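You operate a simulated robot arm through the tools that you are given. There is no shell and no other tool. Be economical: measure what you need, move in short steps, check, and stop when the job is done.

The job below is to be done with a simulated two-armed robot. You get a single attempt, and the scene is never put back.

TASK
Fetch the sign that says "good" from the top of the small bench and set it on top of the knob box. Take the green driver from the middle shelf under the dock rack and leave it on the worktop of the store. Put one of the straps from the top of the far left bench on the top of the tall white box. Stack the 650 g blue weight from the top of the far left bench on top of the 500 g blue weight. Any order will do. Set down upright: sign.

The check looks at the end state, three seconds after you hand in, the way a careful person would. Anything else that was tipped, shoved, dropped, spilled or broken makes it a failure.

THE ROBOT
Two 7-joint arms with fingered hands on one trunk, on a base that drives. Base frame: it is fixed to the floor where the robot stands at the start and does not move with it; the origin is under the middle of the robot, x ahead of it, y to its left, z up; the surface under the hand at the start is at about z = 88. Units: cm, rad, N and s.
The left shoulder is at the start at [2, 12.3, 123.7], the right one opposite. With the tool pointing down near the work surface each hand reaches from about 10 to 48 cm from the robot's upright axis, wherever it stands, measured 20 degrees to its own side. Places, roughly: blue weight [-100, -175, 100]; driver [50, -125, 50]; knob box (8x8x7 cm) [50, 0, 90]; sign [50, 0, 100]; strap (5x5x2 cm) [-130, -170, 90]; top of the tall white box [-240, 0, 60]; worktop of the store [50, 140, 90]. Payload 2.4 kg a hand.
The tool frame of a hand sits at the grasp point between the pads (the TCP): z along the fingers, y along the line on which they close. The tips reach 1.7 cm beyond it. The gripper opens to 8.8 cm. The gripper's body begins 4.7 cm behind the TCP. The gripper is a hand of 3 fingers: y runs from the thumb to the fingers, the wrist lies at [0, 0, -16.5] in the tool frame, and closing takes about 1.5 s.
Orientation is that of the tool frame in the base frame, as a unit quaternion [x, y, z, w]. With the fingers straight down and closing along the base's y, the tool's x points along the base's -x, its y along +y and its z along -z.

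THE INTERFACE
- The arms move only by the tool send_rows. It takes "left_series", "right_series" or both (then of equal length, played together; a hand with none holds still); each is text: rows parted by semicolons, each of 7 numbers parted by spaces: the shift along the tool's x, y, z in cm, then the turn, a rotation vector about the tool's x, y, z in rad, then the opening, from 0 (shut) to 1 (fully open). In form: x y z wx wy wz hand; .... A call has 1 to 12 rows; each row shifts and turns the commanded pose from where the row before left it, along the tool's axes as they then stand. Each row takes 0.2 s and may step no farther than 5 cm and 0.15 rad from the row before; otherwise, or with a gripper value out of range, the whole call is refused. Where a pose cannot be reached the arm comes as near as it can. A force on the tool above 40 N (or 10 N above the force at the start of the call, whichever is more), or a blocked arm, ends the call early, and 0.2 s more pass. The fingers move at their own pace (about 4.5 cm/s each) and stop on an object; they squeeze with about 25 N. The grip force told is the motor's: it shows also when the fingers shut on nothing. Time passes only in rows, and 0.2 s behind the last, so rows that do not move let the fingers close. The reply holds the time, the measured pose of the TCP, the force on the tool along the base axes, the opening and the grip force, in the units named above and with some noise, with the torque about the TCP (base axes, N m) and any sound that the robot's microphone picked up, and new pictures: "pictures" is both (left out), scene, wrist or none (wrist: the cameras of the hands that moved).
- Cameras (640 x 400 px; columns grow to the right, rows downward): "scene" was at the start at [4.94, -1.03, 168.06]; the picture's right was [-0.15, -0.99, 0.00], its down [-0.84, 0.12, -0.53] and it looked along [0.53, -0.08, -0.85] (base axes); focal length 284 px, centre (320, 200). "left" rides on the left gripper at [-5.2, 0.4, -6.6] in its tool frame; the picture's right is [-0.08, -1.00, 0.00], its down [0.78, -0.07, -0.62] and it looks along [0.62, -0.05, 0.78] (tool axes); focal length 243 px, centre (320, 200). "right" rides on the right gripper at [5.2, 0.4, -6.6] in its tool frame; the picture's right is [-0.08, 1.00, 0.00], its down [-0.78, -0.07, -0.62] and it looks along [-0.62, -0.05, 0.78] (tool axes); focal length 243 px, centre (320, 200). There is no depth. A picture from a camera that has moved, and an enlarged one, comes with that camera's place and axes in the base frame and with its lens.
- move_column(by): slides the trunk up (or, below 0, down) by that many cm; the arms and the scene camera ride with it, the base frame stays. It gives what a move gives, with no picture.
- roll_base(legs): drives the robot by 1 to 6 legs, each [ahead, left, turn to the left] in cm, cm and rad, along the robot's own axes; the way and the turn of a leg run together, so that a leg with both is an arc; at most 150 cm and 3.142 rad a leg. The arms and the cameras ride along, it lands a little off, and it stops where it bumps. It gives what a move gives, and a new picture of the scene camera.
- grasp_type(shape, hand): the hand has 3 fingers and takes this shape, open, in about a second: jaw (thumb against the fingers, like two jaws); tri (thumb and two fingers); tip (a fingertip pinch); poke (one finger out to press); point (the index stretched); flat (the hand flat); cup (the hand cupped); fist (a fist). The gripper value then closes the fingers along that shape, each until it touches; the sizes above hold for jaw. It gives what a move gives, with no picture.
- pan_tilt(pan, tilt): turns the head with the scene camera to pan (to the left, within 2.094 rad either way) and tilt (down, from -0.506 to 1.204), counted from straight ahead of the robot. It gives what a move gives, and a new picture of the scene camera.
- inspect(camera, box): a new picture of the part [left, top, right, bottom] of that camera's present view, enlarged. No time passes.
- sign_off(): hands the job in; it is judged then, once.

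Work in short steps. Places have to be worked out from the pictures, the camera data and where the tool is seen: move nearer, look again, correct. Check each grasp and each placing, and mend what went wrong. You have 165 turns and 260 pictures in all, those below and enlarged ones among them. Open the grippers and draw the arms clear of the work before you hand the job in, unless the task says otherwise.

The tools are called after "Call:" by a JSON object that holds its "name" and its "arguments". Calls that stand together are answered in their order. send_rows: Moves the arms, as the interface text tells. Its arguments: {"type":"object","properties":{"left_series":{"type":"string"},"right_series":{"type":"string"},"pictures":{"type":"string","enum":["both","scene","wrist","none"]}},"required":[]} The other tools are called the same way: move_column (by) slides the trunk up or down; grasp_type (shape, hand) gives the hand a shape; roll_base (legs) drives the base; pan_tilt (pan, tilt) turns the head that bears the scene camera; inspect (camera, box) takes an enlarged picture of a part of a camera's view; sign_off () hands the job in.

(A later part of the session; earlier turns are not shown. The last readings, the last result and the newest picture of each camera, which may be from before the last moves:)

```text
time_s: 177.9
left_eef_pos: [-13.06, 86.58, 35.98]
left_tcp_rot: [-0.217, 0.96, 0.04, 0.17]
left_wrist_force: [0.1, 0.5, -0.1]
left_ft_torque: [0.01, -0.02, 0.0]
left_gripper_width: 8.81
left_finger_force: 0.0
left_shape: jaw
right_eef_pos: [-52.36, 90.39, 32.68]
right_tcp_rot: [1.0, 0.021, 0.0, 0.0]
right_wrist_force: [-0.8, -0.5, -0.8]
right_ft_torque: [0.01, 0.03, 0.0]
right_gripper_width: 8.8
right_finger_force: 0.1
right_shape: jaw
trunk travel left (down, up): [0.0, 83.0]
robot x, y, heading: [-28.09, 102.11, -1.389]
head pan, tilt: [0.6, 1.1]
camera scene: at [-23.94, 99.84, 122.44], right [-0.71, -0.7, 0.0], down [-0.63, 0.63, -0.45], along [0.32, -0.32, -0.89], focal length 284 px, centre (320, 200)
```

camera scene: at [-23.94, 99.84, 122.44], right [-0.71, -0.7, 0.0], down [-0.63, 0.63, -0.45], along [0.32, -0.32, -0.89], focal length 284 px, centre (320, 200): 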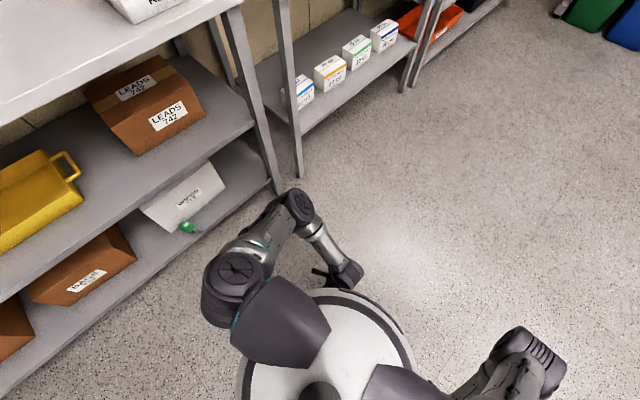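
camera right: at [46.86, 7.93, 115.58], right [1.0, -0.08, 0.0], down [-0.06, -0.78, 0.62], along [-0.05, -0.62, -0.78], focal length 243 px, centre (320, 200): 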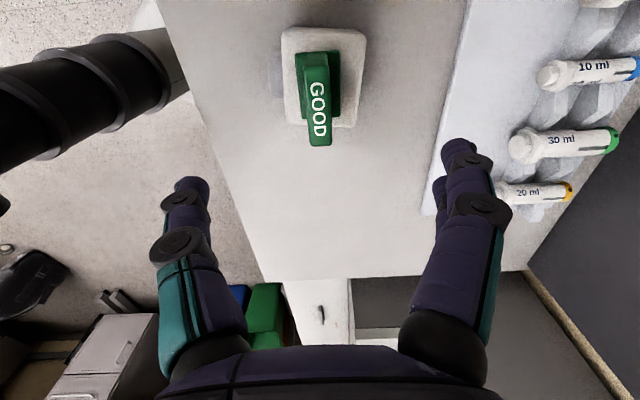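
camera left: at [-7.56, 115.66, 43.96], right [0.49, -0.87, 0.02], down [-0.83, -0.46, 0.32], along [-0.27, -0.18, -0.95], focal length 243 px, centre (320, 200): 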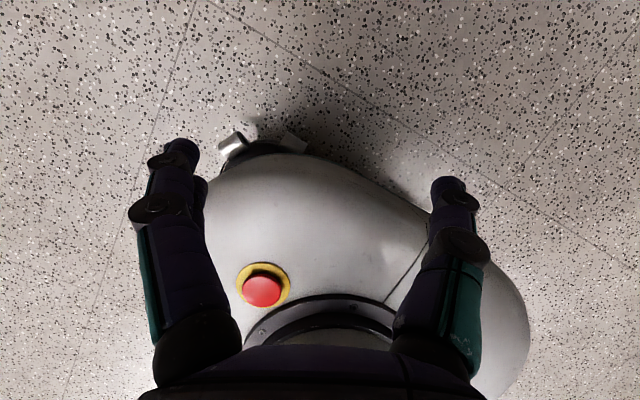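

Extending the left arm out to the +x side, low, in the open.

Call:
{"name": "send_rows", "arguments": {"left_series": "-2.51 1.31 2.4 0 0 0 1;-2.51 1.31 2.4 0 0 0 1;-2.51 1.31 2.8 0 0 0 1;-2.51 1.31 2.8 0 0 0 1;-2.51 1.31 3 0 0 0 1;-2.51 1.31 3.2 0 0 0 1;-2.51 1.31 3.5 0 0 0 1;0 0 0 0 0 0 1", "pictures": "both"}}

```text
time_s: 179.7
left_eef_pos: [4.15, 104.94, 23.33]
left_tcp_rot: [-0.216, 0.961, 0.039, 0.169]
left_wrist_force: [0.0, 0.2, -0.2]
left_ft_torque: [-0.03, -0.02, 0.02]
left_gripper_width: 8.82
left_finger_force: 0.0
left_shape: jaw
right_eef_pos: [-52.44, 90.39, 32.5]
right_tcp_rot: [1.0, 0.02, 0.0, -0.001]
right_wrist_force: [-0.3, -0.6, 0.4]
right_ft_torque: [0.0, 0.01, -0.01]
right_gripper_width: 8.82
right_finger_force: 0.1
right_shape: jaw
trunk travel left (down, up): [0.0, 83.0]
robot x, y, heading: [-28.01, 102.5, -1.387]
head pan, tilt: [0.6, 1.1]
camera scene: at [-23.94, 99.85, 122.44], right [-0.71, -0.7, 0.0], down [-0.63, 0.63, -0.45], along [0.32, -0.32, -0.89], focal length 284 px, centre (320, 200)
camera left: at [6.31, 106.4, 31.14], right [0.5, -0.87, 0.03], down [-0.83, -0.47, 0.32], along [-0.26, -0.18, -0.95], focal length 243 px, centre (320, 200)
```

scene: 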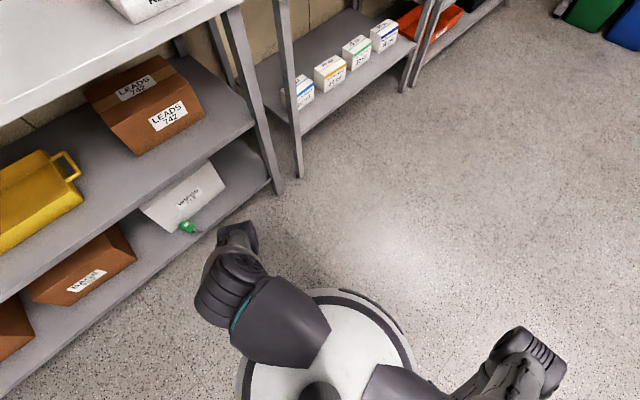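
left: 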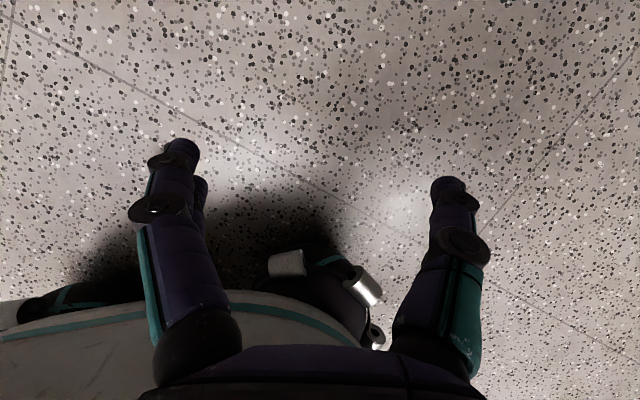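

Elbow still points about 60° to my left, i.e. toward the shelf. Turning another 40° right should swing it parallel to the shelf; I'll turn and re-yaw the hand.

Call:
{"name": "roll_base", "arguments": {"legs": [[0, 0, -0.7]]}}

Call:
{"name": "send_rows", "arguments": {"left_series": "0 0 0 -0.0473 0 -0.1319 1;0 0 0 -0.0473 0 -0.1319 1;0 0 0 -0.0473 0 -0.1319 1;0 0 0 -0.0473 0 -0.1319 1;0 0 0 -0.0473 0 -0.1319 1;0 0 0 0 0 0 1", "pictures": "scene"}}

```text
time_s: 182.0
left_eef_pos: [-1.77, 83.68, 23.13]
left_tcp_rot: [0.126, 0.977, -0.021, 0.173]
left_wrist_force: [0.1, -0.5, 0.1]
left_ft_torque: [-0.03, 0.0, -0.02]
left_gripper_width: 8.79
left_finger_force: 0.0
left_shape: jaw
right_eef_pos: [-54.65, 108.91, 32.57]
right_tcp_rot: [0.946, -0.324, 0.0, -0.002]
right_wrist_force: [0.2, -0.4, 0.2]
right_ft_torque: [-0.03, 0.01, 0.0]
right_gripper_width: 8.79
right_finger_force: 0.1
right_shape: jaw
trunk travel left (down, up): [0.0, 83.0]
robot x, y, heading: [-28.03, 102.25, -2.092]
head pan, tilt: [0.6, 1.1]
camera scene: at [-26.53, 97.81, 122.44], right [-1.0, -0.08, 0.0], down [-0.07, 0.89, -0.45], along [0.04, -0.45, -0.89], focal length 284 px, centre (320, 200)
```

scene: 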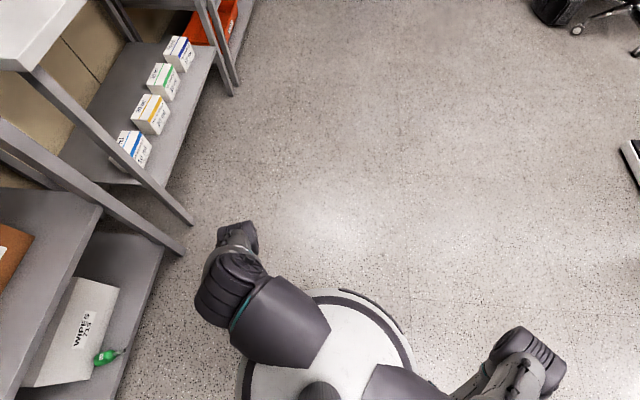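

```text
time_s: 183.4
left_eef_pos: [-1.67, 83.74, 23.18]
left_tcp_rot: [-0.218, 0.96, 0.038, 0.171]
left_wrist_force: [-0.1, 0.2, 0.3]
left_ft_torque: [0.0, -0.02, -0.02]
left_gripper_width: 8.81
left_finger_force: 0.0
left_shape: jaw
right_eef_pos: [-54.45, 108.9, 32.69]
right_tcp_rot: [0.946, -0.324, 0.001, -0.001]
right_wrist_force: [-0.5, 0.5, 0.6]
right_ft_torque: [0.02, -0.02, -0.01]
right_gripper_width: 8.82
right_finger_force: 0.1
right_shape: jaw
trunk travel left (down, up): [0.0, 83.0]
robot x, y, heading: [-28.33, 102.61, -2.09]
head pan, tilt: [0.6, 1.1]
camera scene: at [-26.53, 97.81, 122.44], right [-1.0, -0.08, 0.0], down [-0.07, 0.89, -0.45], along [0.04, -0.45, -0.89], focal length 284 px, centre (320, 200)
```

scene: 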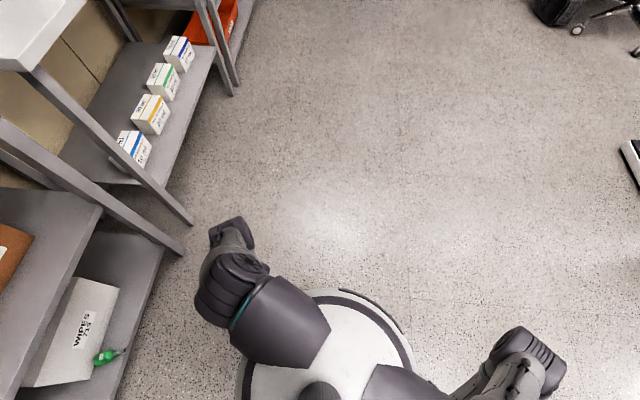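

Re-yawed fine, and this view confirms the driver hasn't moved. Moving the hand to its working offset from the shoulder.

Call:
{"name": "send_rows", "arguments": {"left_series": "-2.27 2.48 1.28 0 0 0 1;-2.27 2.48 1.28 0 0 0 1;-2.27 2.48 1.28 0 0 0 1;-2.27 2.48 1.28 0 0 0 1;0 0 0 0 0 0 1", "pictures": "scene"}}

```text
time_s: 184.6
left_eef_pos: [3.26, 97.16, 21.54]
left_tcp_rot: [-0.217, 0.96, 0.038, 0.171]
left_wrist_force: [-0.6, 0.4, -0.3]
left_ft_torque: [-0.01, 0.0, 0.0]
left_gripper_width: 8.77
left_finger_force: 0.0
left_shape: jaw
right_eef_pos: [-54.5, 108.87, 32.51]
right_tcp_rot: [0.946, -0.324, 0.0, 0.0]
right_wrist_force: [-0.1, 0.5, -0.2]
right_ft_torque: [0.01, 0.0, 0.03]
right_gripper_width: 8.77
right_finger_force: 0.0
right_shape: jaw
trunk travel left (down, up): [0.0, 83.0]
robot x, y, heading: [-27.94, 102.47, -2.092]
head pan, tilt: [0.6, 1.1]
camera scene: at [-26.53, 97.81, 122.44], right [-1.0, -0.08, 0.0], down [-0.07, 0.89, -0.45], along [0.04, -0.45, -0.89], focal length 284 px, centre (320, 200)
```

scene: 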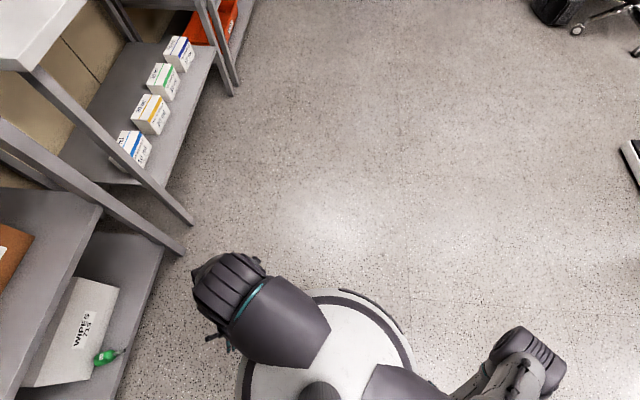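

The arm is now nearly straight down. Driving sideways toward the shelf, stopping short for a look.

Call:
{"name": "roll_base", "arguments": {"legs": [[-21.2, 20.9, 0]]}}

Call:
{"name": "inspect", "arguments": {"camera": "left", "box": [0, 0, 640, 400]}}

```text
time_s: 186.6
left_eef_pos: [31.74, 104.97, 21.54]
left_tcp_rot: [-0.217, 0.961, 0.038, 0.17]
left_wrist_force: [-0.3, 0.3, -0.3]
left_ft_torque: [0.01, 0.01, 0.01]
left_gripper_width: 8.8
left_finger_force: 0.1
left_shape: jaw
right_eef_pos: [-26.01, 116.86, 32.65]
right_tcp_rot: [0.946, -0.323, 0.0, -0.001]
right_wrist_force: [0.6, -0.2, 0.7]
right_ft_torque: [-0.03, 0.03, -0.04]
right_gripper_width: 8.83
right_finger_force: 0.1
right_shape: jaw
trunk travel left (down, up): [0.0, 83.0]
robot x, y, heading: [0.78, 110.3, -2.093]
head pan, tilt: [0.6, 1.1]
camera scene: at [1.96, 105.74, 122.44], right [-1.0, -0.08, 0.0], down [-0.07, 0.89, -0.45], along [0.04, -0.45, -0.89], focal length 284 px, centre (320, 200)
```

scene: 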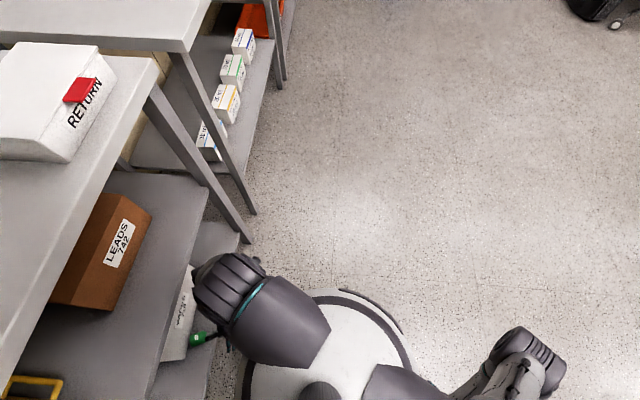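

```text
1.00 times, centred on (320, 200) of left (not enlarged: the box is as wide or as high as the picture)
camera zoom: at [33.86, 106.42, 29.44], right [0.5, -0.87, 0.03], down [-0.83, -0.47, 0.32], along [-0.26, -0.18, -0.95], focal length 243 px, centre (320, 200)
```

zoom: 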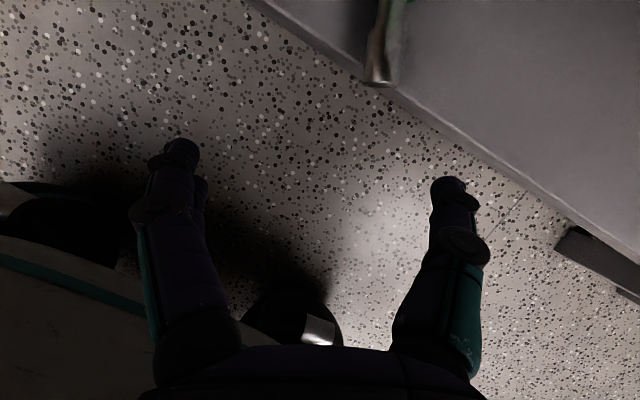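

The socket tip is right at the shelf edge, neck around [37.6, 105.5, 19.3]. Rolling in 5.5 cm so the open fingers straddle it.

Call:
{"name": "roll_base", "arguments": {"legs": [[-3.1, 4.57, 0]]}}

Call:
{"name": "inspect", "arguments": {"camera": "left", "box": [0, 0, 640, 400]}}

```text
time_s: 187.6
left_eef_pos: [37.17, 105.37, 21.53]
left_tcp_rot: [-0.218, 0.96, 0.039, 0.17]
left_wrist_force: [0.0, -0.4, -0.1]
left_ft_torque: [-0.01, -0.03, 0.0]
left_gripper_width: 8.81
left_finger_force: 0.1
left_shape: jaw
right_eef_pos: [-20.45, 117.3, 32.63]
right_tcp_rot: [0.946, -0.323, 0.0, -0.001]
right_wrist_force: [0.1, 0.2, -0.3]
right_ft_torque: [0.01, -0.02, 0.01]
right_gripper_width: 8.79
right_finger_force: 0.1
right_shape: jaw
trunk travel left (down, up): [0.0, 83.0]
robot x, y, heading: [5.9, 110.74, -2.09]
head pan, tilt: [0.6, 1.1]
camera scene: at [7.48, 106.14, 122.44], right [-1.0, -0.08, 0.0], down [-0.07, 0.89, -0.45], along [0.04, -0.45, -0.89], focal length 284 px, centre (320, 200)
```

scene: 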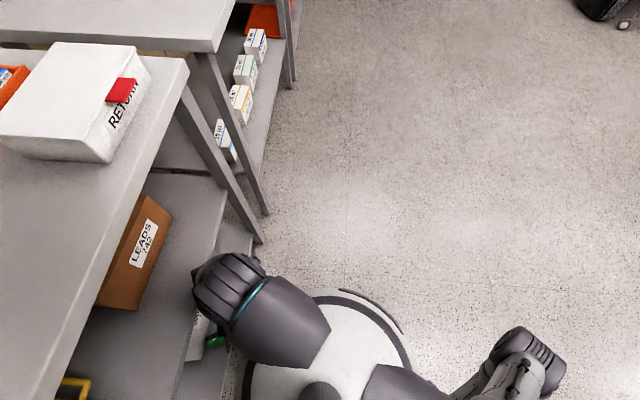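

```text
1.00 times, centred on (320, 200) of left (not enlarged: the box is as wide or as high as the picture)
camera zoom: at [39.4, 106.81, 29.44], right [0.5, -0.87, 0.03], down [-0.83, -0.47, 0.32], along [-0.26, -0.18, -0.95], focal length 243 px, centre (320, 200)
```

zoom: 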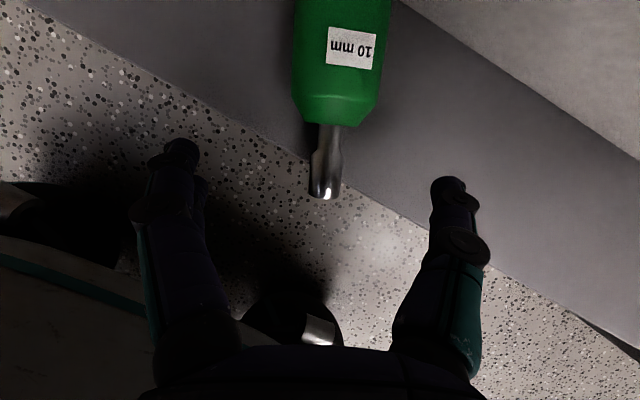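

Triangulating again: the shelf is about z=17, the neck near [38.3, 105.5, 18.4] — slightly lower than thought and at the limit of reach. I'll pull the arm in 3 cm and roll the base 4 cm closer.

Call:
{"name": "send_rows", "arguments": {"left_series": "1.28 0.62 -0.46 0 0 0 1;1.28 0.62 -0.46 0 0 0 1;0 0 0 0 0 0 1", "pictures": "none"}}

Call:
{"name": "roll_base", "arguments": {"legs": [[-1.99, 3.47, 0]]}}

Call:
{"name": "inspect", "arguments": {"camera": "left", "box": [0, 0, 640, 400]}}

```text
time_s: 188.4
left_eef_pos: [34.19, 105.4, 21.39]
left_tcp_rot: [-0.217, 0.961, 0.038, 0.17]
left_wrist_force: [0.6, -0.1, -0.1]
left_ft_torque: [0.01, 0.0, 0.0]
left_gripper_width: 8.79
left_finger_force: 0.1
left_shape: jaw
right_eef_pos: [-20.55, 117.25, 32.61]
right_tcp_rot: [0.946, -0.324, 0.0, 0.0]
right_wrist_force: [0.5, -0.6, -0.4]
right_ft_torque: [0.03, -0.03, 0.0]
right_gripper_width: 8.82
right_finger_force: 0.1
right_shape: jaw
trunk travel left (down, up): [0.0, 83.0]
robot x, y, heading: [5.78, 110.95, -2.093]
head pan, tilt: [0.6, 1.1]
```

```text
time_s: 189.3
left_eef_pos: [36.03, 105.35, 21.25]
left_tcp_rot: [-0.217, 0.962, 0.04, 0.161]
left_wrist_force: [-0.4, 0.7, 0.0]
left_ft_torque: [-0.01, -0.01, -0.01]
left_gripper_width: 8.81
left_finger_force: 0.1
left_shape: jaw
right_eef_pos: [-17.48, 117.36, 32.61]
right_tcp_rot: [0.946, -0.326, 0.001, -0.001]
right_wrist_force: [0.4, 0.8, 0.4]
right_ft_torque: [0.03, 0.05, 0.04]
right_gripper_width: 8.78
right_finger_force: 0.0
right_shape: jaw
trunk travel left (down, up): [0.0, 83.0]
robot x, y, heading: [8.96, 110.48, -2.097]
head pan, tilt: [0.6, 1.1]
stopped in leg 1: the robot was blocked; the commanded pose is now the measured one
camera scene: at [10.31, 106.15, 122.44], right [-1.0, -0.08, 0.0], down [-0.07, 0.89, -0.45], along [0.04, -0.45, -0.89], focal length 284 px, centre (320, 200)
```

scene: 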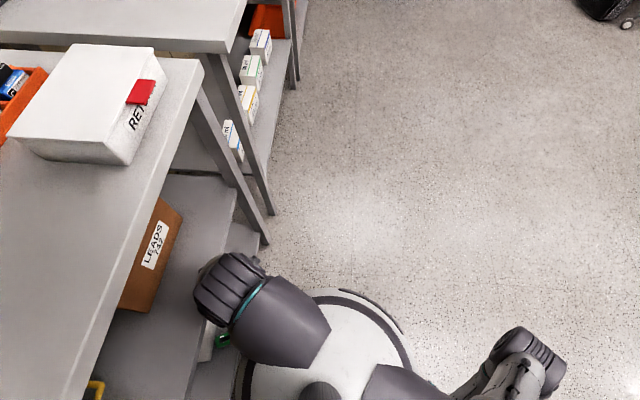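

```text
1.00 times, centred on (320, 200) of left (not enlarged: the box is as wide or as high as the picture)
camera zoom: at [38.27, 106.78, 29.2], right [0.5, -0.86, 0.02], down [-0.82, -0.47, 0.33], along [-0.28, -0.18, -0.94], focal length 243 px, centre (320, 200)
```

zoom: 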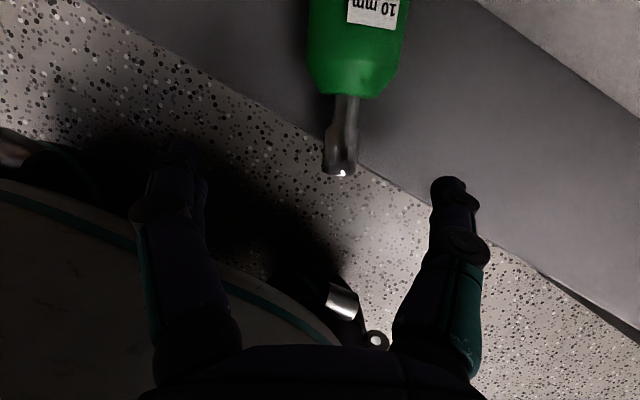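

Something on the arm is touching (it lagged 1 cm). I'll back the base off 1.2 cm, then straighten the arm toward the driver's neck, which draws the elbow in.

Call:
{"name": "roll_base", "arguments": {"legs": [[0.6, -1.04, 0]]}}

Call:
{"name": "send_rows", "arguments": {"left_series": "-0.6 -0.25 0.6 0 0 0 1;-0.6 -0.25 0.6 0 0 0 1;-0.6 -0.25 0.6 0 0 0 1;0 0 0 0 0 0 1", "pictures": "wrist"}}

```text
time_s: 190.0
left_eef_pos: [34.93, 105.38, 21.28]
left_tcp_rot: [-0.217, 0.962, 0.041, 0.16]
left_wrist_force: [-0.3, -0.1, 0.7]
left_ft_torque: [-0.03, 0.01, -0.04]
left_gripper_width: 8.79
left_finger_force: 0.1
left_shape: jaw
right_eef_pos: [-18.7, 117.32, 32.62]
right_tcp_rot: [0.946, -0.325, 0.0, 0.0]
right_wrist_force: [-0.5, 0.7, 0.2]
right_ft_torque: [-0.02, 0.0, 0.0]
right_gripper_width: 8.83
right_finger_force: 0.1
right_shape: jaw
trunk travel left (down, up): [0.0, 83.0]
robot x, y, heading: [7.53, 110.5, -2.097]
head pan, tilt: [0.6, 1.1]
camera scene: at [9.22, 106.12, 122.44], right [-1.0, -0.08, 0.0], down [-0.07, 0.89, -0.45], along [0.04, -0.45, -0.89], focal length 284 px, centre (320, 200)
```

scene: 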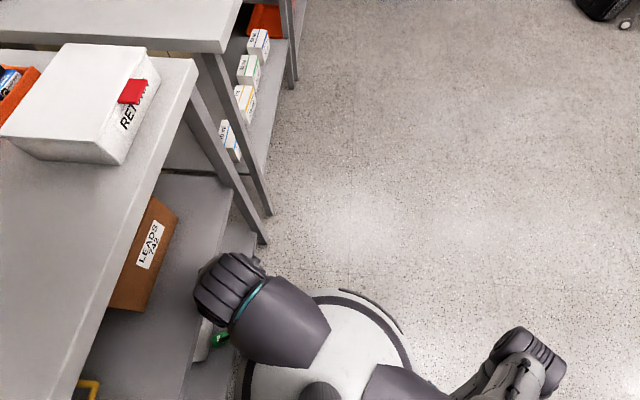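

```text
time_s: 191.0
left_eef_pos: [37.32, 105.55, 20.19]
left_tcp_rot: [-0.217, 0.962, 0.041, 0.161]
left_wrist_force: [-0.8, -0.7, 0.1]
left_ft_torque: [-0.01, 0.0, 0.0]
left_gripper_width: 8.81
left_finger_force: 0.2
left_shape: jaw
right_eef_pos: [-18.66, 117.39, 32.51]
right_tcp_rot: [0.945, -0.327, 0.001, -0.001]
right_wrist_force: [-0.7, -0.2, -0.3]
right_ft_torque: [0.02, 0.01, -0.01]
right_gripper_width: 8.8
right_finger_force: 0.0
right_shape: jaw
trunk travel left (down, up): [0.0, 83.0]
robot x, y, heading: [7.67, 110.68, -2.097]
head pan, tilt: [0.6, 1.1]
camera left: at [39.6, 107.07, 28.08], right [0.5, -0.86, 0.02], down [-0.82, -0.47, 0.33], along [-0.28, -0.18, -0.94], focal length 243 px, centre (320, 200)
```

left: 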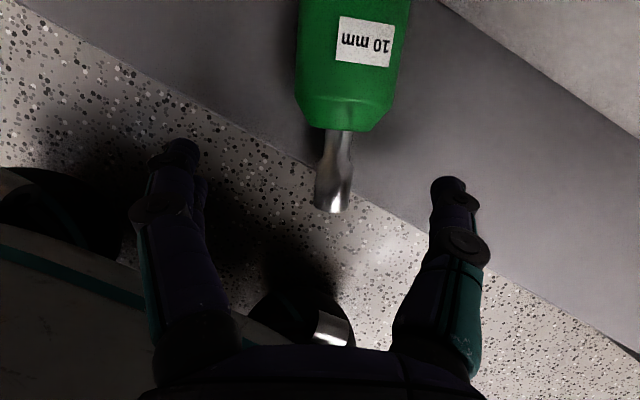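

Nearly there, but at the very limit of reach. Rolling 1 cm closer now that the arm is straighter.

Call:
{"name": "roll_base", "arguments": {"legs": [[-0.5, 0.87, 0]]}}

Call:
{"name": "send_rows", "arguments": {"left_series": "0 -0.1 0.4 0 0 0 1;0 -0.1 0.4 0 0 0 1;0 -0.1 0.3 0 0 0 1;0 0 0 0 0 0 0.6;0 0 0 0 0 0 0.5;0 0 0 0 0 0 0.4;0 0 0 0 0 0 0.4", "pictures": "wrist"}}

```text
time_s: 191.8
left_eef_pos: [37.41, 105.75, 20.0]
left_tcp_rot: [-0.217, 0.963, 0.043, 0.156]
left_wrist_force: [-0.4, 0.4, 0.5]
left_ft_torque: [-0.01, -0.01, -0.02]
left_gripper_width: 8.8
left_finger_force: 0.1
left_shape: jaw
right_eef_pos: [-18.02, 117.3, 32.69]
right_tcp_rot: [0.945, -0.327, 0.0, 0.0]
right_wrist_force: [-0.5, 0.5, 0.1]
right_ft_torque: [-0.02, -0.02, 0.01]
right_gripper_width: 8.79
right_finger_force: 0.0
right_shape: jaw
trunk travel left (down, up): [0.0, 83.0]
robot x, y, heading: [8.32, 110.86, -2.098]
head pan, tilt: [0.6, 1.1]
stopped in leg 1: the robot was blocked; the commanded pose is now the measured one
camera scene: at [9.83, 106.13, 122.44], right [-1.0, -0.08, 0.0], down [-0.07, 0.89, -0.45], along [0.03, -0.45, -0.89], focal length 284 px, centre (320, 200)
```

scene: 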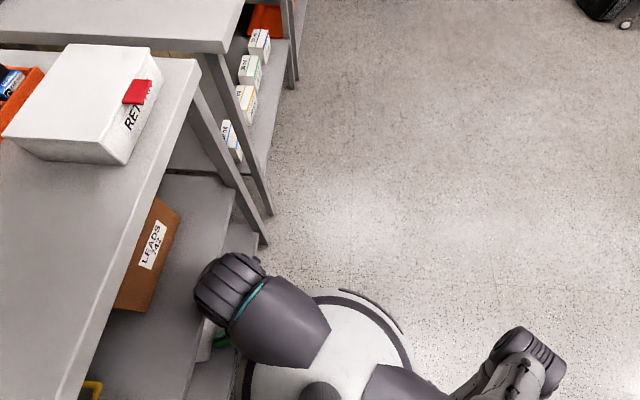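

```text
time_s: 193.4
left_eef_pos: [38.02, 105.51, 19.03]
left_tcp_rot: [-0.217, 0.962, 0.042, 0.158]
left_wrist_force: [-0.1, -0.1, -0.8]
left_ft_torque: [0.02, 0.06, 0.03]
left_gripper_width: 3.54
left_finger_force: 0.0
left_shape: jaw
right_eef_pos: [-17.97, 117.4, 32.59]
right_tcp_rot: [0.945, -0.326, 0.0, 0.0]
right_wrist_force: [-0.2, 0.7, 0.5]
right_ft_torque: [-0.01, 0.0, -0.02]
right_gripper_width: 8.79
right_finger_force: 0.0
right_shape: jaw
trunk travel left (down, up): [0.0, 83.0]
robot x, y, heading: [8.47, 110.61, -2.094]
head pan, tilt: [0.6, 1.1]
camera left: at [40.27, 106.96, 26.89], right [0.5, -0.86, 0.01], down [-0.82, -0.47, 0.34], along [-0.29, -0.18, -0.94], focal length 243 px, centre (320, 200)
```

left: 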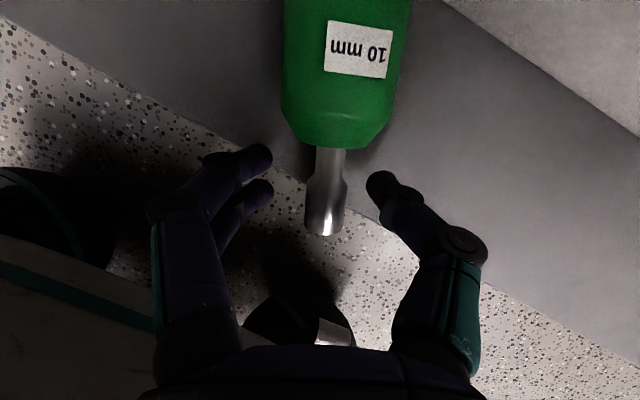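

The fingers flank the neck exactly. Closing.

Call:
{"name": "send_rows", "arguments": {"left_series": "0 0 0 0 0 0 0.3;0 0 0 0 0 0 0.2;0 0 0 0 0 0 0.1;0 0 0 0 0 0 0;0 0 0 0 0 0 0;0 0 0 0 0 0 0", "pictures": "wrist"}}

```text
time_s: 194.8
left_eef_pos: [37.92, 105.61, 18.95]
left_tcp_rot: [-0.217, 0.962, 0.041, 0.158]
left_wrist_force: [1.3, -0.5, -0.9]
left_ft_torque: [0.04, -0.05, 0.0]
left_gripper_width: 0.96
left_finger_force: 24.8
left_shape: jaw
right_eef_pos: [-18.01, 117.37, 32.61]
right_tcp_rot: [0.945, -0.327, 0.001, -0.001]
right_wrist_force: [0.4, 0.3, -0.4]
right_ft_torque: [0.02, -0.01, -0.02]
right_gripper_width: 8.8
right_finger_force: 0.1
right_shape: jaw
trunk travel left (down, up): [0.0, 83.0]
robot x, y, heading: [8.24, 110.53, -2.091]
head pan, tilt: [0.6, 1.1]
camera left: at [40.27, 106.96, 26.89], right [0.5, -0.86, 0.01], down [-0.82, -0.47, 0.34], along [-0.29, -0.18, -0.94], focal length 243 px, centre (320, 200)
```

left: 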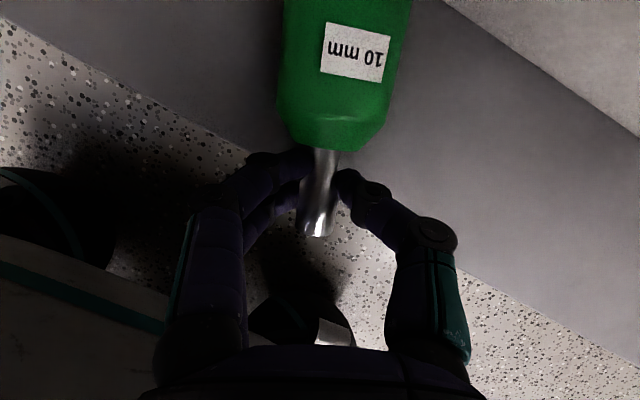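

Neck gripped firmly (0.96 cm). Lifting gently by raising the trunk 2 cm.

Call:
{"name": "move_column", "arguments": {"by": 2}}

Call:
{"name": "inspect", "arguments": {"camera": "left", "box": [160, 0, 480, 250]}}

```text
time_s: 195.5
left_eef_pos: [38.01, 105.59, 20.98]
left_tcp_rot: [-0.217, 0.962, 0.043, 0.157]
left_wrist_force: [-0.1, 0.1, -1.0]
left_ft_torque: [-0.02, 0.04, 0.0]
left_gripper_width: 0.93
left_finger_force: 25.1
left_shape: jaw
right_eef_pos: [-18.05, 117.29, 34.64]
right_tcp_rot: [0.945, -0.326, 0.0, -0.001]
right_wrist_force: [0.3, -1.1, 0.2]
right_ft_torque: [-0.02, -0.01, 0.01]
right_gripper_width: 8.8
right_finger_force: 0.1
right_shape: jaw
trunk travel left (down, up): [-2.0, 81.0]
robot x, y, heading: [8.39, 111.07, -2.096]
head pan, tilt: [0.6, 1.1]
```

```text
1.60 times, centred on (320, 125) of left
camera zoom: at [40.27, 106.96, 28.89], right [0.5, -0.86, 0.01], down [-0.82, -0.47, 0.34], along [-0.29, -0.18, -0.94], focal length 388 px, centre (320, 320)
```

zoom: 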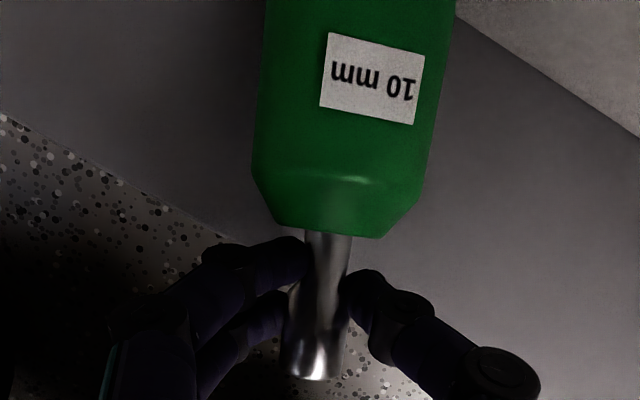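

The driver comes up with the hand. Two more cm, then backing away from the shelf.

Call:
{"name": "move_column", "arguments": {"by": 2}}

Call:
{"name": "roll_base", "arguments": {"legs": [[5, -8.66, 0], [12.5, -21.7, 0]]}}

Call:
{"name": "inspect", "arguments": {"camera": "left", "box": [160, 0, 480, 250]}}

```text
time_s: 196.2
left_eef_pos: [37.95, 105.45, 22.95]
left_tcp_rot: [-0.218, 0.962, 0.042, 0.157]
left_wrist_force: [0.4, -0.8, -0.7]
left_ft_torque: [0.01, 0.02, 0.01]
left_gripper_width: 0.95
left_finger_force: 25.1
left_shape: jaw
right_eef_pos: [-18.11, 117.39, 36.67]
right_tcp_rot: [0.945, -0.326, 0.0, -0.001]
right_wrist_force: [-0.3, 0.4, 0.7]
right_ft_torque: [-0.01, 0.0, -0.01]
right_gripper_width: 8.8
right_finger_force: 0.0
right_shape: jaw
trunk travel left (down, up): [-4.0, 79.0]
robot x, y, heading: [8.44, 110.46, -2.093]
head pan, tilt: [0.6, 1.1]
```

```text
time_s: 198.8
left_eef_pos: [2.74, 105.69, 22.81]
left_tcp_rot: [-0.218, 0.962, 0.042, 0.156]
left_wrist_force: [0.3, -0.9, -0.3]
left_ft_torque: [0.0, 0.03, 0.01]
left_gripper_width: 0.95
left_finger_force: 25.2
left_shape: jaw
right_eef_pos: [-53.19, 117.26, 36.69]
right_tcp_rot: [0.945, -0.326, 0.0, -0.001]
right_wrist_force: [0.0, -0.1, 0.3]
right_ft_torque: [0.01, 0.0, 0.04]
right_gripper_width: 8.82
right_finger_force: 0.2
right_shape: jaw
trunk travel left (down, up): [-4.0, 79.0]
robot x, y, heading: [-26.93, 110.74, -2.09]
head pan, tilt: [0.6, 1.1]
camera scene: at [-25.28, 106.17, 126.44], right [-1.0, -0.08, 0.0], down [-0.07, 0.89, -0.45], along [0.04, -0.45, -0.89], focal length 284 px, centre (320, 200)
```

scene: 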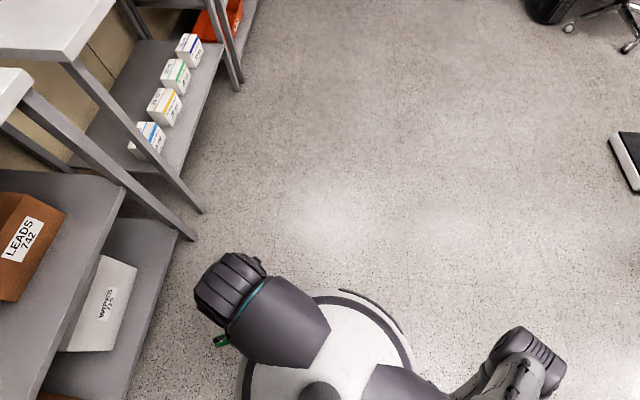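

```text
1.60 times, centred on (320, 125) of left
camera zoom: at [5.12, 107.05, 30.88], right [0.5, -0.86, 0.01], down [-0.82, -0.47, 0.34], along [-0.29, -0.18, -0.94], focal length 388 px, centre (320, 320)
```

zoom: 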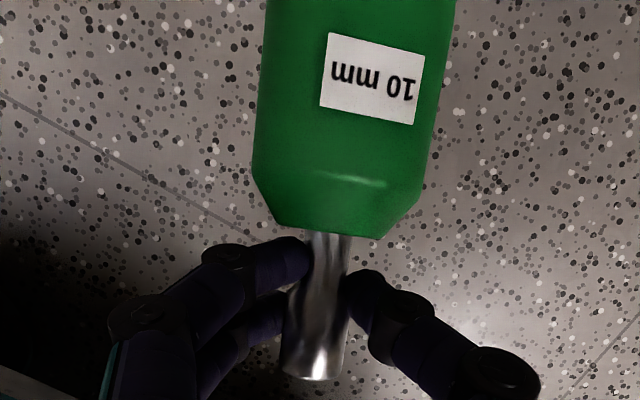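

Firmly held in the open. I'll raise the trunk by 76 cm in two steps so the hand is above worktop height.

Call:
{"name": "move_column", "arguments": {"by": 39}}

Call:
{"name": "move_column", "arguments": {"by": 38}}

Call:
{"name": "pan_tilt", "arguments": {"pan": 1.8, "tilt": 0.9}}

```text
time_s: 202.5
left_eef_pos: [2.83, 105.64, 61.95]
left_tcp_rot: [-0.218, 0.962, 0.043, 0.157]
left_wrist_force: [0.1, 0.7, -0.8]
left_ft_torque: [-0.07, 0.04, 0.01]
left_gripper_width: 0.94
left_finger_force: 24.6
left_shape: jaw
right_eef_pos: [-53.05, 117.41, 75.61]
right_tcp_rot: [0.946, -0.325, 0.001, -0.001]
right_wrist_force: [-0.5, -0.1, -0.3]
right_ft_torque: [0.01, 0.02, 0.02]
right_gripper_width: 8.77
right_finger_force: 0.1
right_shape: jaw
trunk travel left (down, up): [-43.0, 40.0]
robot x, y, heading: [-26.88, 110.93, -2.093]
head pan, tilt: [0.6, 1.1]
```

```text
time_s: 206.2
left_eef_pos: [2.76, 105.64, 99.92]
left_tcp_rot: [-0.218, 0.962, 0.042, 0.156]
left_wrist_force: [0.1, 0.5, -0.9]
left_ft_torque: [-0.02, 0.04, 0.01]
left_gripper_width: 0.94
left_finger_force: 24.9
left_shape: jaw
right_eef_pos: [-53.11, 117.31, 113.54]
right_tcp_rot: [0.946, -0.324, 0.001, 0.0]
right_wrist_force: [0.2, -0.5, 0.0]
right_ft_torque: [-0.02, 0.04, 0.01]
right_gripper_width: 8.78
right_finger_force: 0.1
right_shape: jaw
trunk travel left (down, up): [-81.0, 2.0]
robot x, y, heading: [-26.67, 110.87, -2.096]
head pan, tilt: [0.6, 1.1]
```

```text
time_s: 207.6
left_eef_pos: [2.83, 105.63, 100.01]
left_tcp_rot: [-0.218, 0.962, 0.042, 0.157]
left_wrist_force: [-0.2, -0.5, -0.5]
left_ft_torque: [-0.01, 0.01, -0.01]
left_gripper_width: 0.95
left_finger_force: 25.1
left_shape: jaw
right_eef_pos: [-53.2, 117.37, 113.66]
right_tcp_rot: [0.945, -0.326, 0.0, -0.001]
right_wrist_force: [-0.4, -0.5, 0.0]
right_ft_torque: [0.0, -0.01, -0.02]
right_gripper_width: 8.76
right_finger_force: 0.0
right_shape: jaw
trunk travel left (down, up): [-81.0, 2.0]
robot x, y, heading: [-26.89, 110.66, -2.091]
head pan, tilt: [1.799, 0.901]
camera scene: at [-18.56, 110.27, 204.82], right [-0.29, -0.96, 0.0], down [-0.75, 0.23, -0.62], along [0.59, -0.18, -0.78], focal length 284 px, centre (320, 200)
```

scene: 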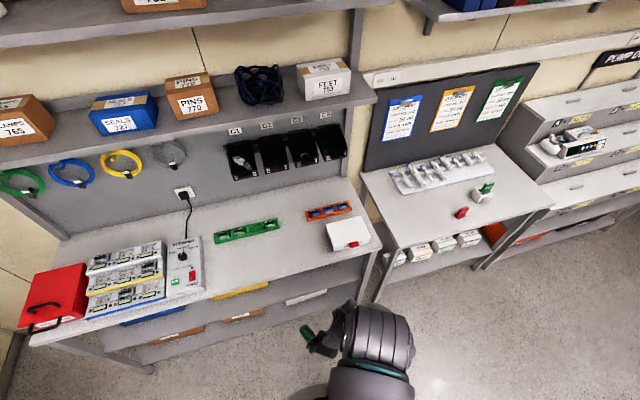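

Clear worktop between the device and the RETURN box, around [43, 113]. Rolling in so the hand comes over it.

Call:
{"name": "roll_base", "arguments": {"legs": [[-12.4, 15.5, 0], [-12.3, 15.5, 0]]}}

Call:
{"name": "inspect", "arguments": {"camera": "left", "box": [0, 0, 640, 400]}}

```text
time_s: 210.3
left_eef_pos: [42.07, 111.51, 100.03]
left_tcp_rot: [-0.219, 0.962, 0.043, 0.156]
left_wrist_force: [0.4, 0.2, -0.2]
left_ft_torque: [-0.03, -0.01, 0.01]
left_gripper_width: 0.96
left_finger_force: 24.7
left_shape: jaw
right_eef_pos: [-13.97, 123.09, 113.67]
right_tcp_rot: [0.946, -0.325, 0.001, -0.001]
right_wrist_force: [0.0, -1.6, -1.0]
right_ft_torque: [0.04, -0.02, 0.01]
right_gripper_width: 8.81
right_finger_force: 0.0
right_shape: jaw
trunk travel left (down, up): [-81.0, 2.0]
robot x, y, heading: [12.81, 116.29, -2.092]
head pan, tilt: [1.799, 0.901]
camera scene: at [20.74, 116.09, 204.82], right [-0.29, -0.96, 0.0], down [-0.75, 0.23, -0.62], along [0.59, -0.18, -0.78], focal length 284 px, centre (320, 200)
```

scene: 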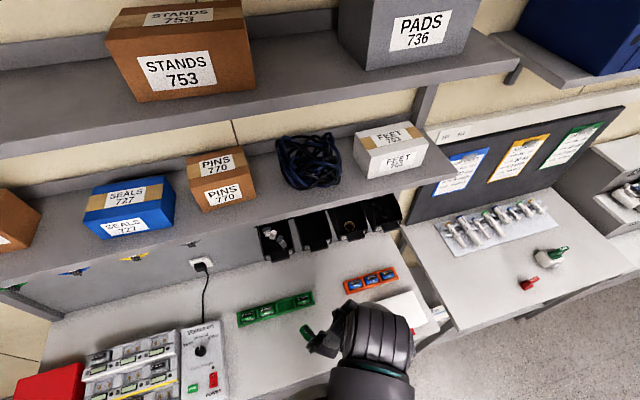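

```text
1.00 times, centred on (320, 200) of left (not enlarged: the box is as wide or as high as the picture)
camera zoom: at [44.36, 112.88, 107.87], right [0.5, -0.86, 0.01], down [-0.81, -0.47, 0.34], along [-0.29, -0.18, -0.94], focal length 243 px, centre (320, 200)
```

zoom: 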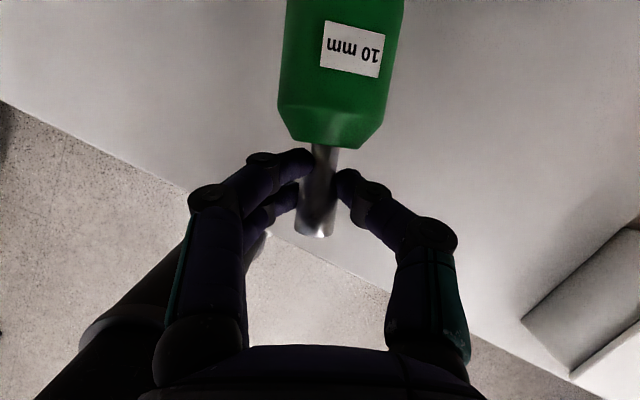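

Over the worktop with clear space. Lowering by trunk, in steps.

Call:
{"name": "move_column", "arguments": {"by": -7}}

Call:
{"name": "move_column", "arguments": {"by": -1}}

Call:
{"name": "inspect", "arguments": {"camera": "left", "box": [0, 0, 640, 400]}}

```text
time_s: 211.4
left_eef_pos: [42.09, 111.47, 93.1]
left_tcp_rot: [-0.218, 0.962, 0.042, 0.157]
left_wrist_force: [-0.4, -0.1, 0.2]
left_ft_torque: [-0.02, -0.01, 0.02]
left_gripper_width: 0.96
left_finger_force: 25.1
left_shape: jaw
right_eef_pos: [-13.93, 123.07, 106.71]
right_tcp_rot: [0.945, -0.326, 0.0, -0.002]
right_wrist_force: [0.2, 0.6, 0.6]
right_ft_torque: [0.02, 0.0, -0.03]
right_gripper_width: 8.8
right_finger_force: 0.2
right_shape: jaw
trunk travel left (down, up): [-74.0, 9.0]
robot x, y, heading: [12.73, 116.58, -2.094]
head pan, tilt: [1.799, 0.901]
```

```text
time_s: 212.0
left_eef_pos: [41.95, 111.51, 91.96]
left_tcp_rot: [-0.22, 0.962, 0.043, 0.157]
left_wrist_force: [-1.4, -0.9, 16.0]
left_ft_torque: [0.08, -0.19, -0.01]
left_gripper_width: 1.08
left_finger_force: 25.0
left_shape: jaw
right_eef_pos: [-14.1, 123.05, 105.64]
right_tcp_rot: [0.946, -0.324, 0.001, -0.001]
right_wrist_force: [0.7, 0.0, 0.9]
right_ft_torque: [0.01, -0.03, 0.02]
right_gripper_width: 8.81
right_finger_force: 0.1
right_shape: jaw
trunk travel left (down, up): [-73.0, 10.0]
robot x, y, heading: [12.07, 116.6, -2.093]
head pan, tilt: [1.799, 0.901]
```

```text
1.00 times, centred on (320, 200) of left (not enlarged: the box is as wide or as high as the picture)
camera zoom: at [44.28, 112.88, 99.93], right [0.5, -0.86, 0.01], down [-0.82, -0.47, 0.34], along [-0.28, -0.18, -0.94], focal length 243 px, centre (320, 200)
```

zoom: 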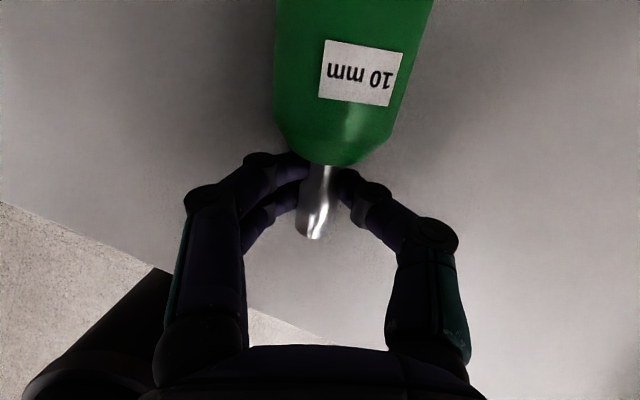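

Contact (16 N). Easing up slightly and opening.

Call:
{"name": "move_column", "arguments": {"by": 0.4}}

Call:
{"name": "send_rows", "arguments": {"left_series": "0 0 0 0 0 0 0.15;0 0 0 0 0 0 0.2;0 0 0 0 0 0 0.3;0 0 0 0 0 0 0.4;0 0 0 0 0 0 0.6;0 0 0 0 0 0 1;0 0 0 0 0 0 1;0 0 0 0 0 0 1;0 0 0 0 0 0 1", "pictures": "wrist"}}

```text
time_s: 212.5
left_eef_pos: [41.95, 111.41, 92.35]
left_tcp_rot: [-0.219, 0.962, 0.042, 0.157]
left_wrist_force: [1.0, -0.2, 3.3]
left_ft_torque: [0.05, -0.12, -0.02]
left_gripper_width: 1.04
left_finger_force: 25.0
left_shape: jaw
right_eef_pos: [-14.04, 123.01, 106.03]
right_tcp_rot: [0.946, -0.325, 0.0, -0.001]
right_wrist_force: [0.2, 1.0, -0.2]
right_ft_torque: [0.01, 0.0, 0.0]
right_gripper_width: 8.81
right_finger_force: 0.1
right_shape: jaw
trunk travel left (down, up): [-73.4, 9.6]
robot x, y, heading: [12.38, 116.71, -2.089]
head pan, tilt: [1.799, 0.901]
```

```text
time_s: 214.5
left_eef_pos: [41.92, 111.52, 92.43]
left_tcp_rot: [-0.218, 0.962, 0.043, 0.158]
left_wrist_force: [-0.1, 0.5, 0.5]
left_ft_torque: [0.01, -0.03, 0.02]
left_gripper_width: 8.78
left_finger_force: 0.0
left_shape: jaw
right_eef_pos: [-14.09, 123.13, 106.04]
right_tcp_rot: [0.946, -0.325, 0.001, -0.001]
right_wrist_force: [0.3, -0.1, 0.2]
right_ft_torque: [-0.01, -0.03, 0.0]
right_gripper_width: 8.82
right_finger_force: 0.1
right_shape: jaw
trunk travel left (down, up): [-73.4, 9.6]
robot x, y, heading: [12.49, 116.45, -2.093]
head pan, tilt: [1.799, 0.901]
camera left: at [44.31, 112.87, 100.29], right [0.5, -0.86, 0.01], down [-0.81, -0.47, 0.34], along [-0.28, -0.18, -0.94], focal length 243 px, centre (320, 200)
```

left: 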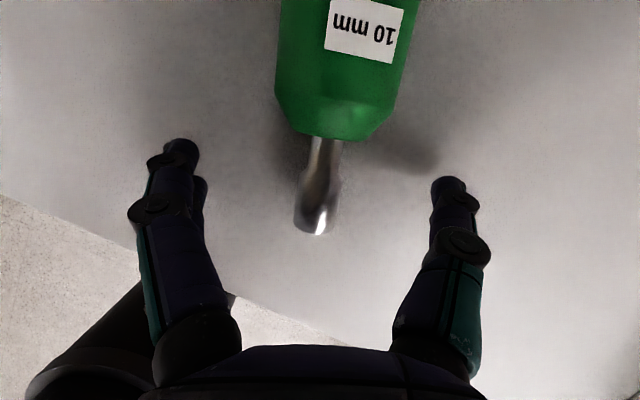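

Driver is resting on the worktop. Raising the trunk 9 cm and backing away, then checking.

Call:
{"name": "move_column", "arguments": {"by": 9}}

Call:
{"name": "roll_base", "arguments": {"legs": [[22.5, -39, 0]]}}

Call:
{"name": "inspect", "arguments": {"camera": "scene", "box": [180, 190, 400, 328]}}

```text
time_s: 215.8
left_eef_pos: [41.98, 111.38, 101.37]
left_tcp_rot: [-0.218, 0.962, 0.042, 0.157]
left_wrist_force: [0.7, 0.9, 0.4]
left_ft_torque: [-0.03, 0.0, -0.01]
left_gripper_width: 8.79
left_finger_force: 0.0
left_shape: jaw
right_eef_pos: [-14.06, 123.11, 115.04]
right_tcp_rot: [0.946, -0.325, 0.0, -0.002]
right_wrist_force: [-0.5, -0.8, -1.1]
right_ft_torque: [-0.01, 0.0, 0.02]
right_gripper_width: 8.8
right_finger_force: 0.0
right_shape: jaw
trunk travel left (down, up): [-82.4, 0.6]
robot x, y, heading: [12.35, 116.24, -2.089]
head pan, tilt: [1.799, 0.901]
```

```text
time_s: 218.5
left_eef_pos: [-3.05, 111.26, 101.36]
left_tcp_rot: [-0.218, 0.962, 0.042, 0.157]
left_wrist_force: [0.0, 0.8, 0.4]
left_ft_torque: [0.0, 0.02, 0.0]
left_gripper_width: 8.77
left_finger_force: 0.1
left_shape: jaw
right_eef_pos: [-59.09, 122.94, 114.99]
right_tcp_rot: [0.946, -0.325, 0.001, -0.001]
right_wrist_force: [0.7, 0.1, 0.7]
right_ft_torque: [0.01, -0.01, 0.0]
right_gripper_width: 8.79
right_finger_force: 0.0
right_shape: jaw
trunk travel left (down, up): [-82.4, 0.6]
robot x, y, heading: [-33.01, 116.21, -2.087]
head pan, tilt: [1.799, 0.901]
camera scene: at [-24.38, 115.9, 206.22], right [-0.29, -0.96, 0.0], down [-0.75, 0.23, -0.62], along [0.59, -0.18, -0.78], focal length 284 px, centre (320, 200)
```

scene: 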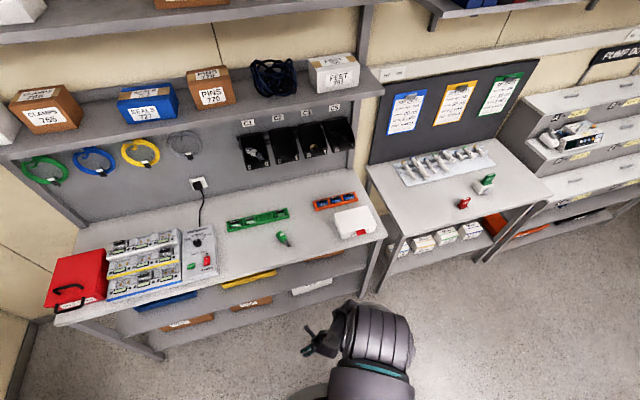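

```text
2.90 times, centred on (290, 259) of scene
camera zoom: at [-24.38, 115.9, 206.22], right [-0.29, -0.96, 0.0], down [-0.75, 0.23, -0.62], along [0.59, -0.18, -0.78], focal length 823 px, centre (407, 29)
```

zoom: 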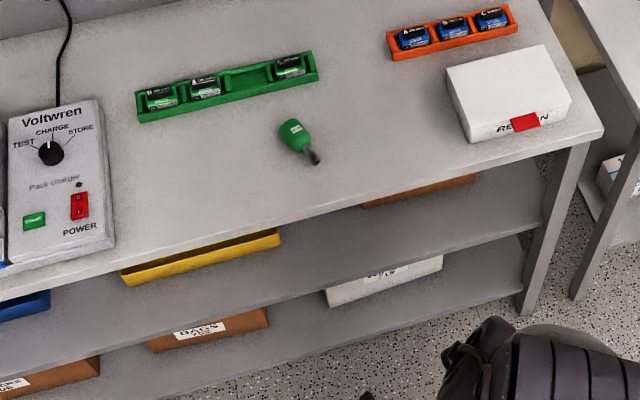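

The driver lies safely on the worktop. Now for the far bench: first I'll bend the left arm back in front of me and unwind its yaw.

Call:
{"name": "send_rows", "arguments": {"left_series": "1.54 -1.66 -3.18 0 0 0 1;1.54 -1.66 -3.18 0 0 0 1;1.54 -1.66 -3.18 0 0 0 1;1.54 -1.66 -3.18 0 0 0 1;0 0 0 0.047 0 0.139 1;0 0 0 0.047 0 0.139 1;0 0 0 0.047 0 0.139 1;0 0 0 0.047 0 0.139 1;0 0 0 0.047 0 0.139 1;0 0 0 0.047 0 0.139 1;0 0 0 0.047 0 0.139 1;0 0 0 0.047 0 0.139 1", "pictures": "none"}}

Call:
{"name": "send_rows", "arguments": {"left_series": "0 0 0 0.047 0 0.139 1;0 0 0 0.047 0 0.139 1;0 0 0 0.047 0 0.139 1;0 0 0 0.047 0 0.139 1;0 0 0 0.047 0 0.139 1;0 0 0 0.047 0 0.139 1;0 0 0 0.047 0 0.139 1;0 0 0 0.047 0 0.139 1;0 0 0 0.047 0 0.139 1;0 0 0 0 0 0 1", "pictures": "none"}}

```text
time_s: 221.1
left_eef_pos: [-9.09, 100.97, 111.4]
left_tcp_rot: [0.351, 0.923, -0.054, 0.147]
left_wrist_force: [-0.4, 0.1, -0.6]
left_ft_torque: [0.02, -0.02, 0.01]
left_gripper_width: 8.79
left_finger_force: 0.1
left_shape: jaw
right_eef_pos: [-59.01, 122.94, 115.06]
right_tcp_rot: [0.946, -0.325, 0.001, -0.001]
right_wrist_force: [0.0, -0.3, 0.4]
right_ft_torque: [0.01, -0.01, 0.0]
right_gripper_width: 8.8
right_finger_force: 0.1
right_shape: jaw
trunk travel left (down, up): [-82.4, 0.6]
robot x, y, heading: [-32.91, 116.04, -2.091]
head pan, tilt: [1.799, 0.901]
```

```text
time_s: 223.3
left_eef_pos: [-8.92, 100.92, 111.37]
left_tcp_rot: [0.842, 0.515, -0.138, 0.078]
left_wrist_force: [0.0, 0.7, 0.4]
left_ft_torque: [0.03, 0.01, 0.01]
left_gripper_width: 8.79
left_finger_force: 0.0
left_shape: jaw
right_eef_pos: [-59.05, 122.87, 114.99]
right_tcp_rot: [0.946, -0.324, 0.0, -0.001]
right_wrist_force: [-0.9, -0.9, -0.2]
right_ft_torque: [-0.02, 0.0, 0.02]
right_gripper_width: 8.84
right_finger_force: 0.2
right_shape: jaw
trunk travel left (down, up): [-82.4, 0.6]
robot x, y, heading: [-32.12, 116.14, -2.091]
head pan, tilt: [1.799, 0.901]
```

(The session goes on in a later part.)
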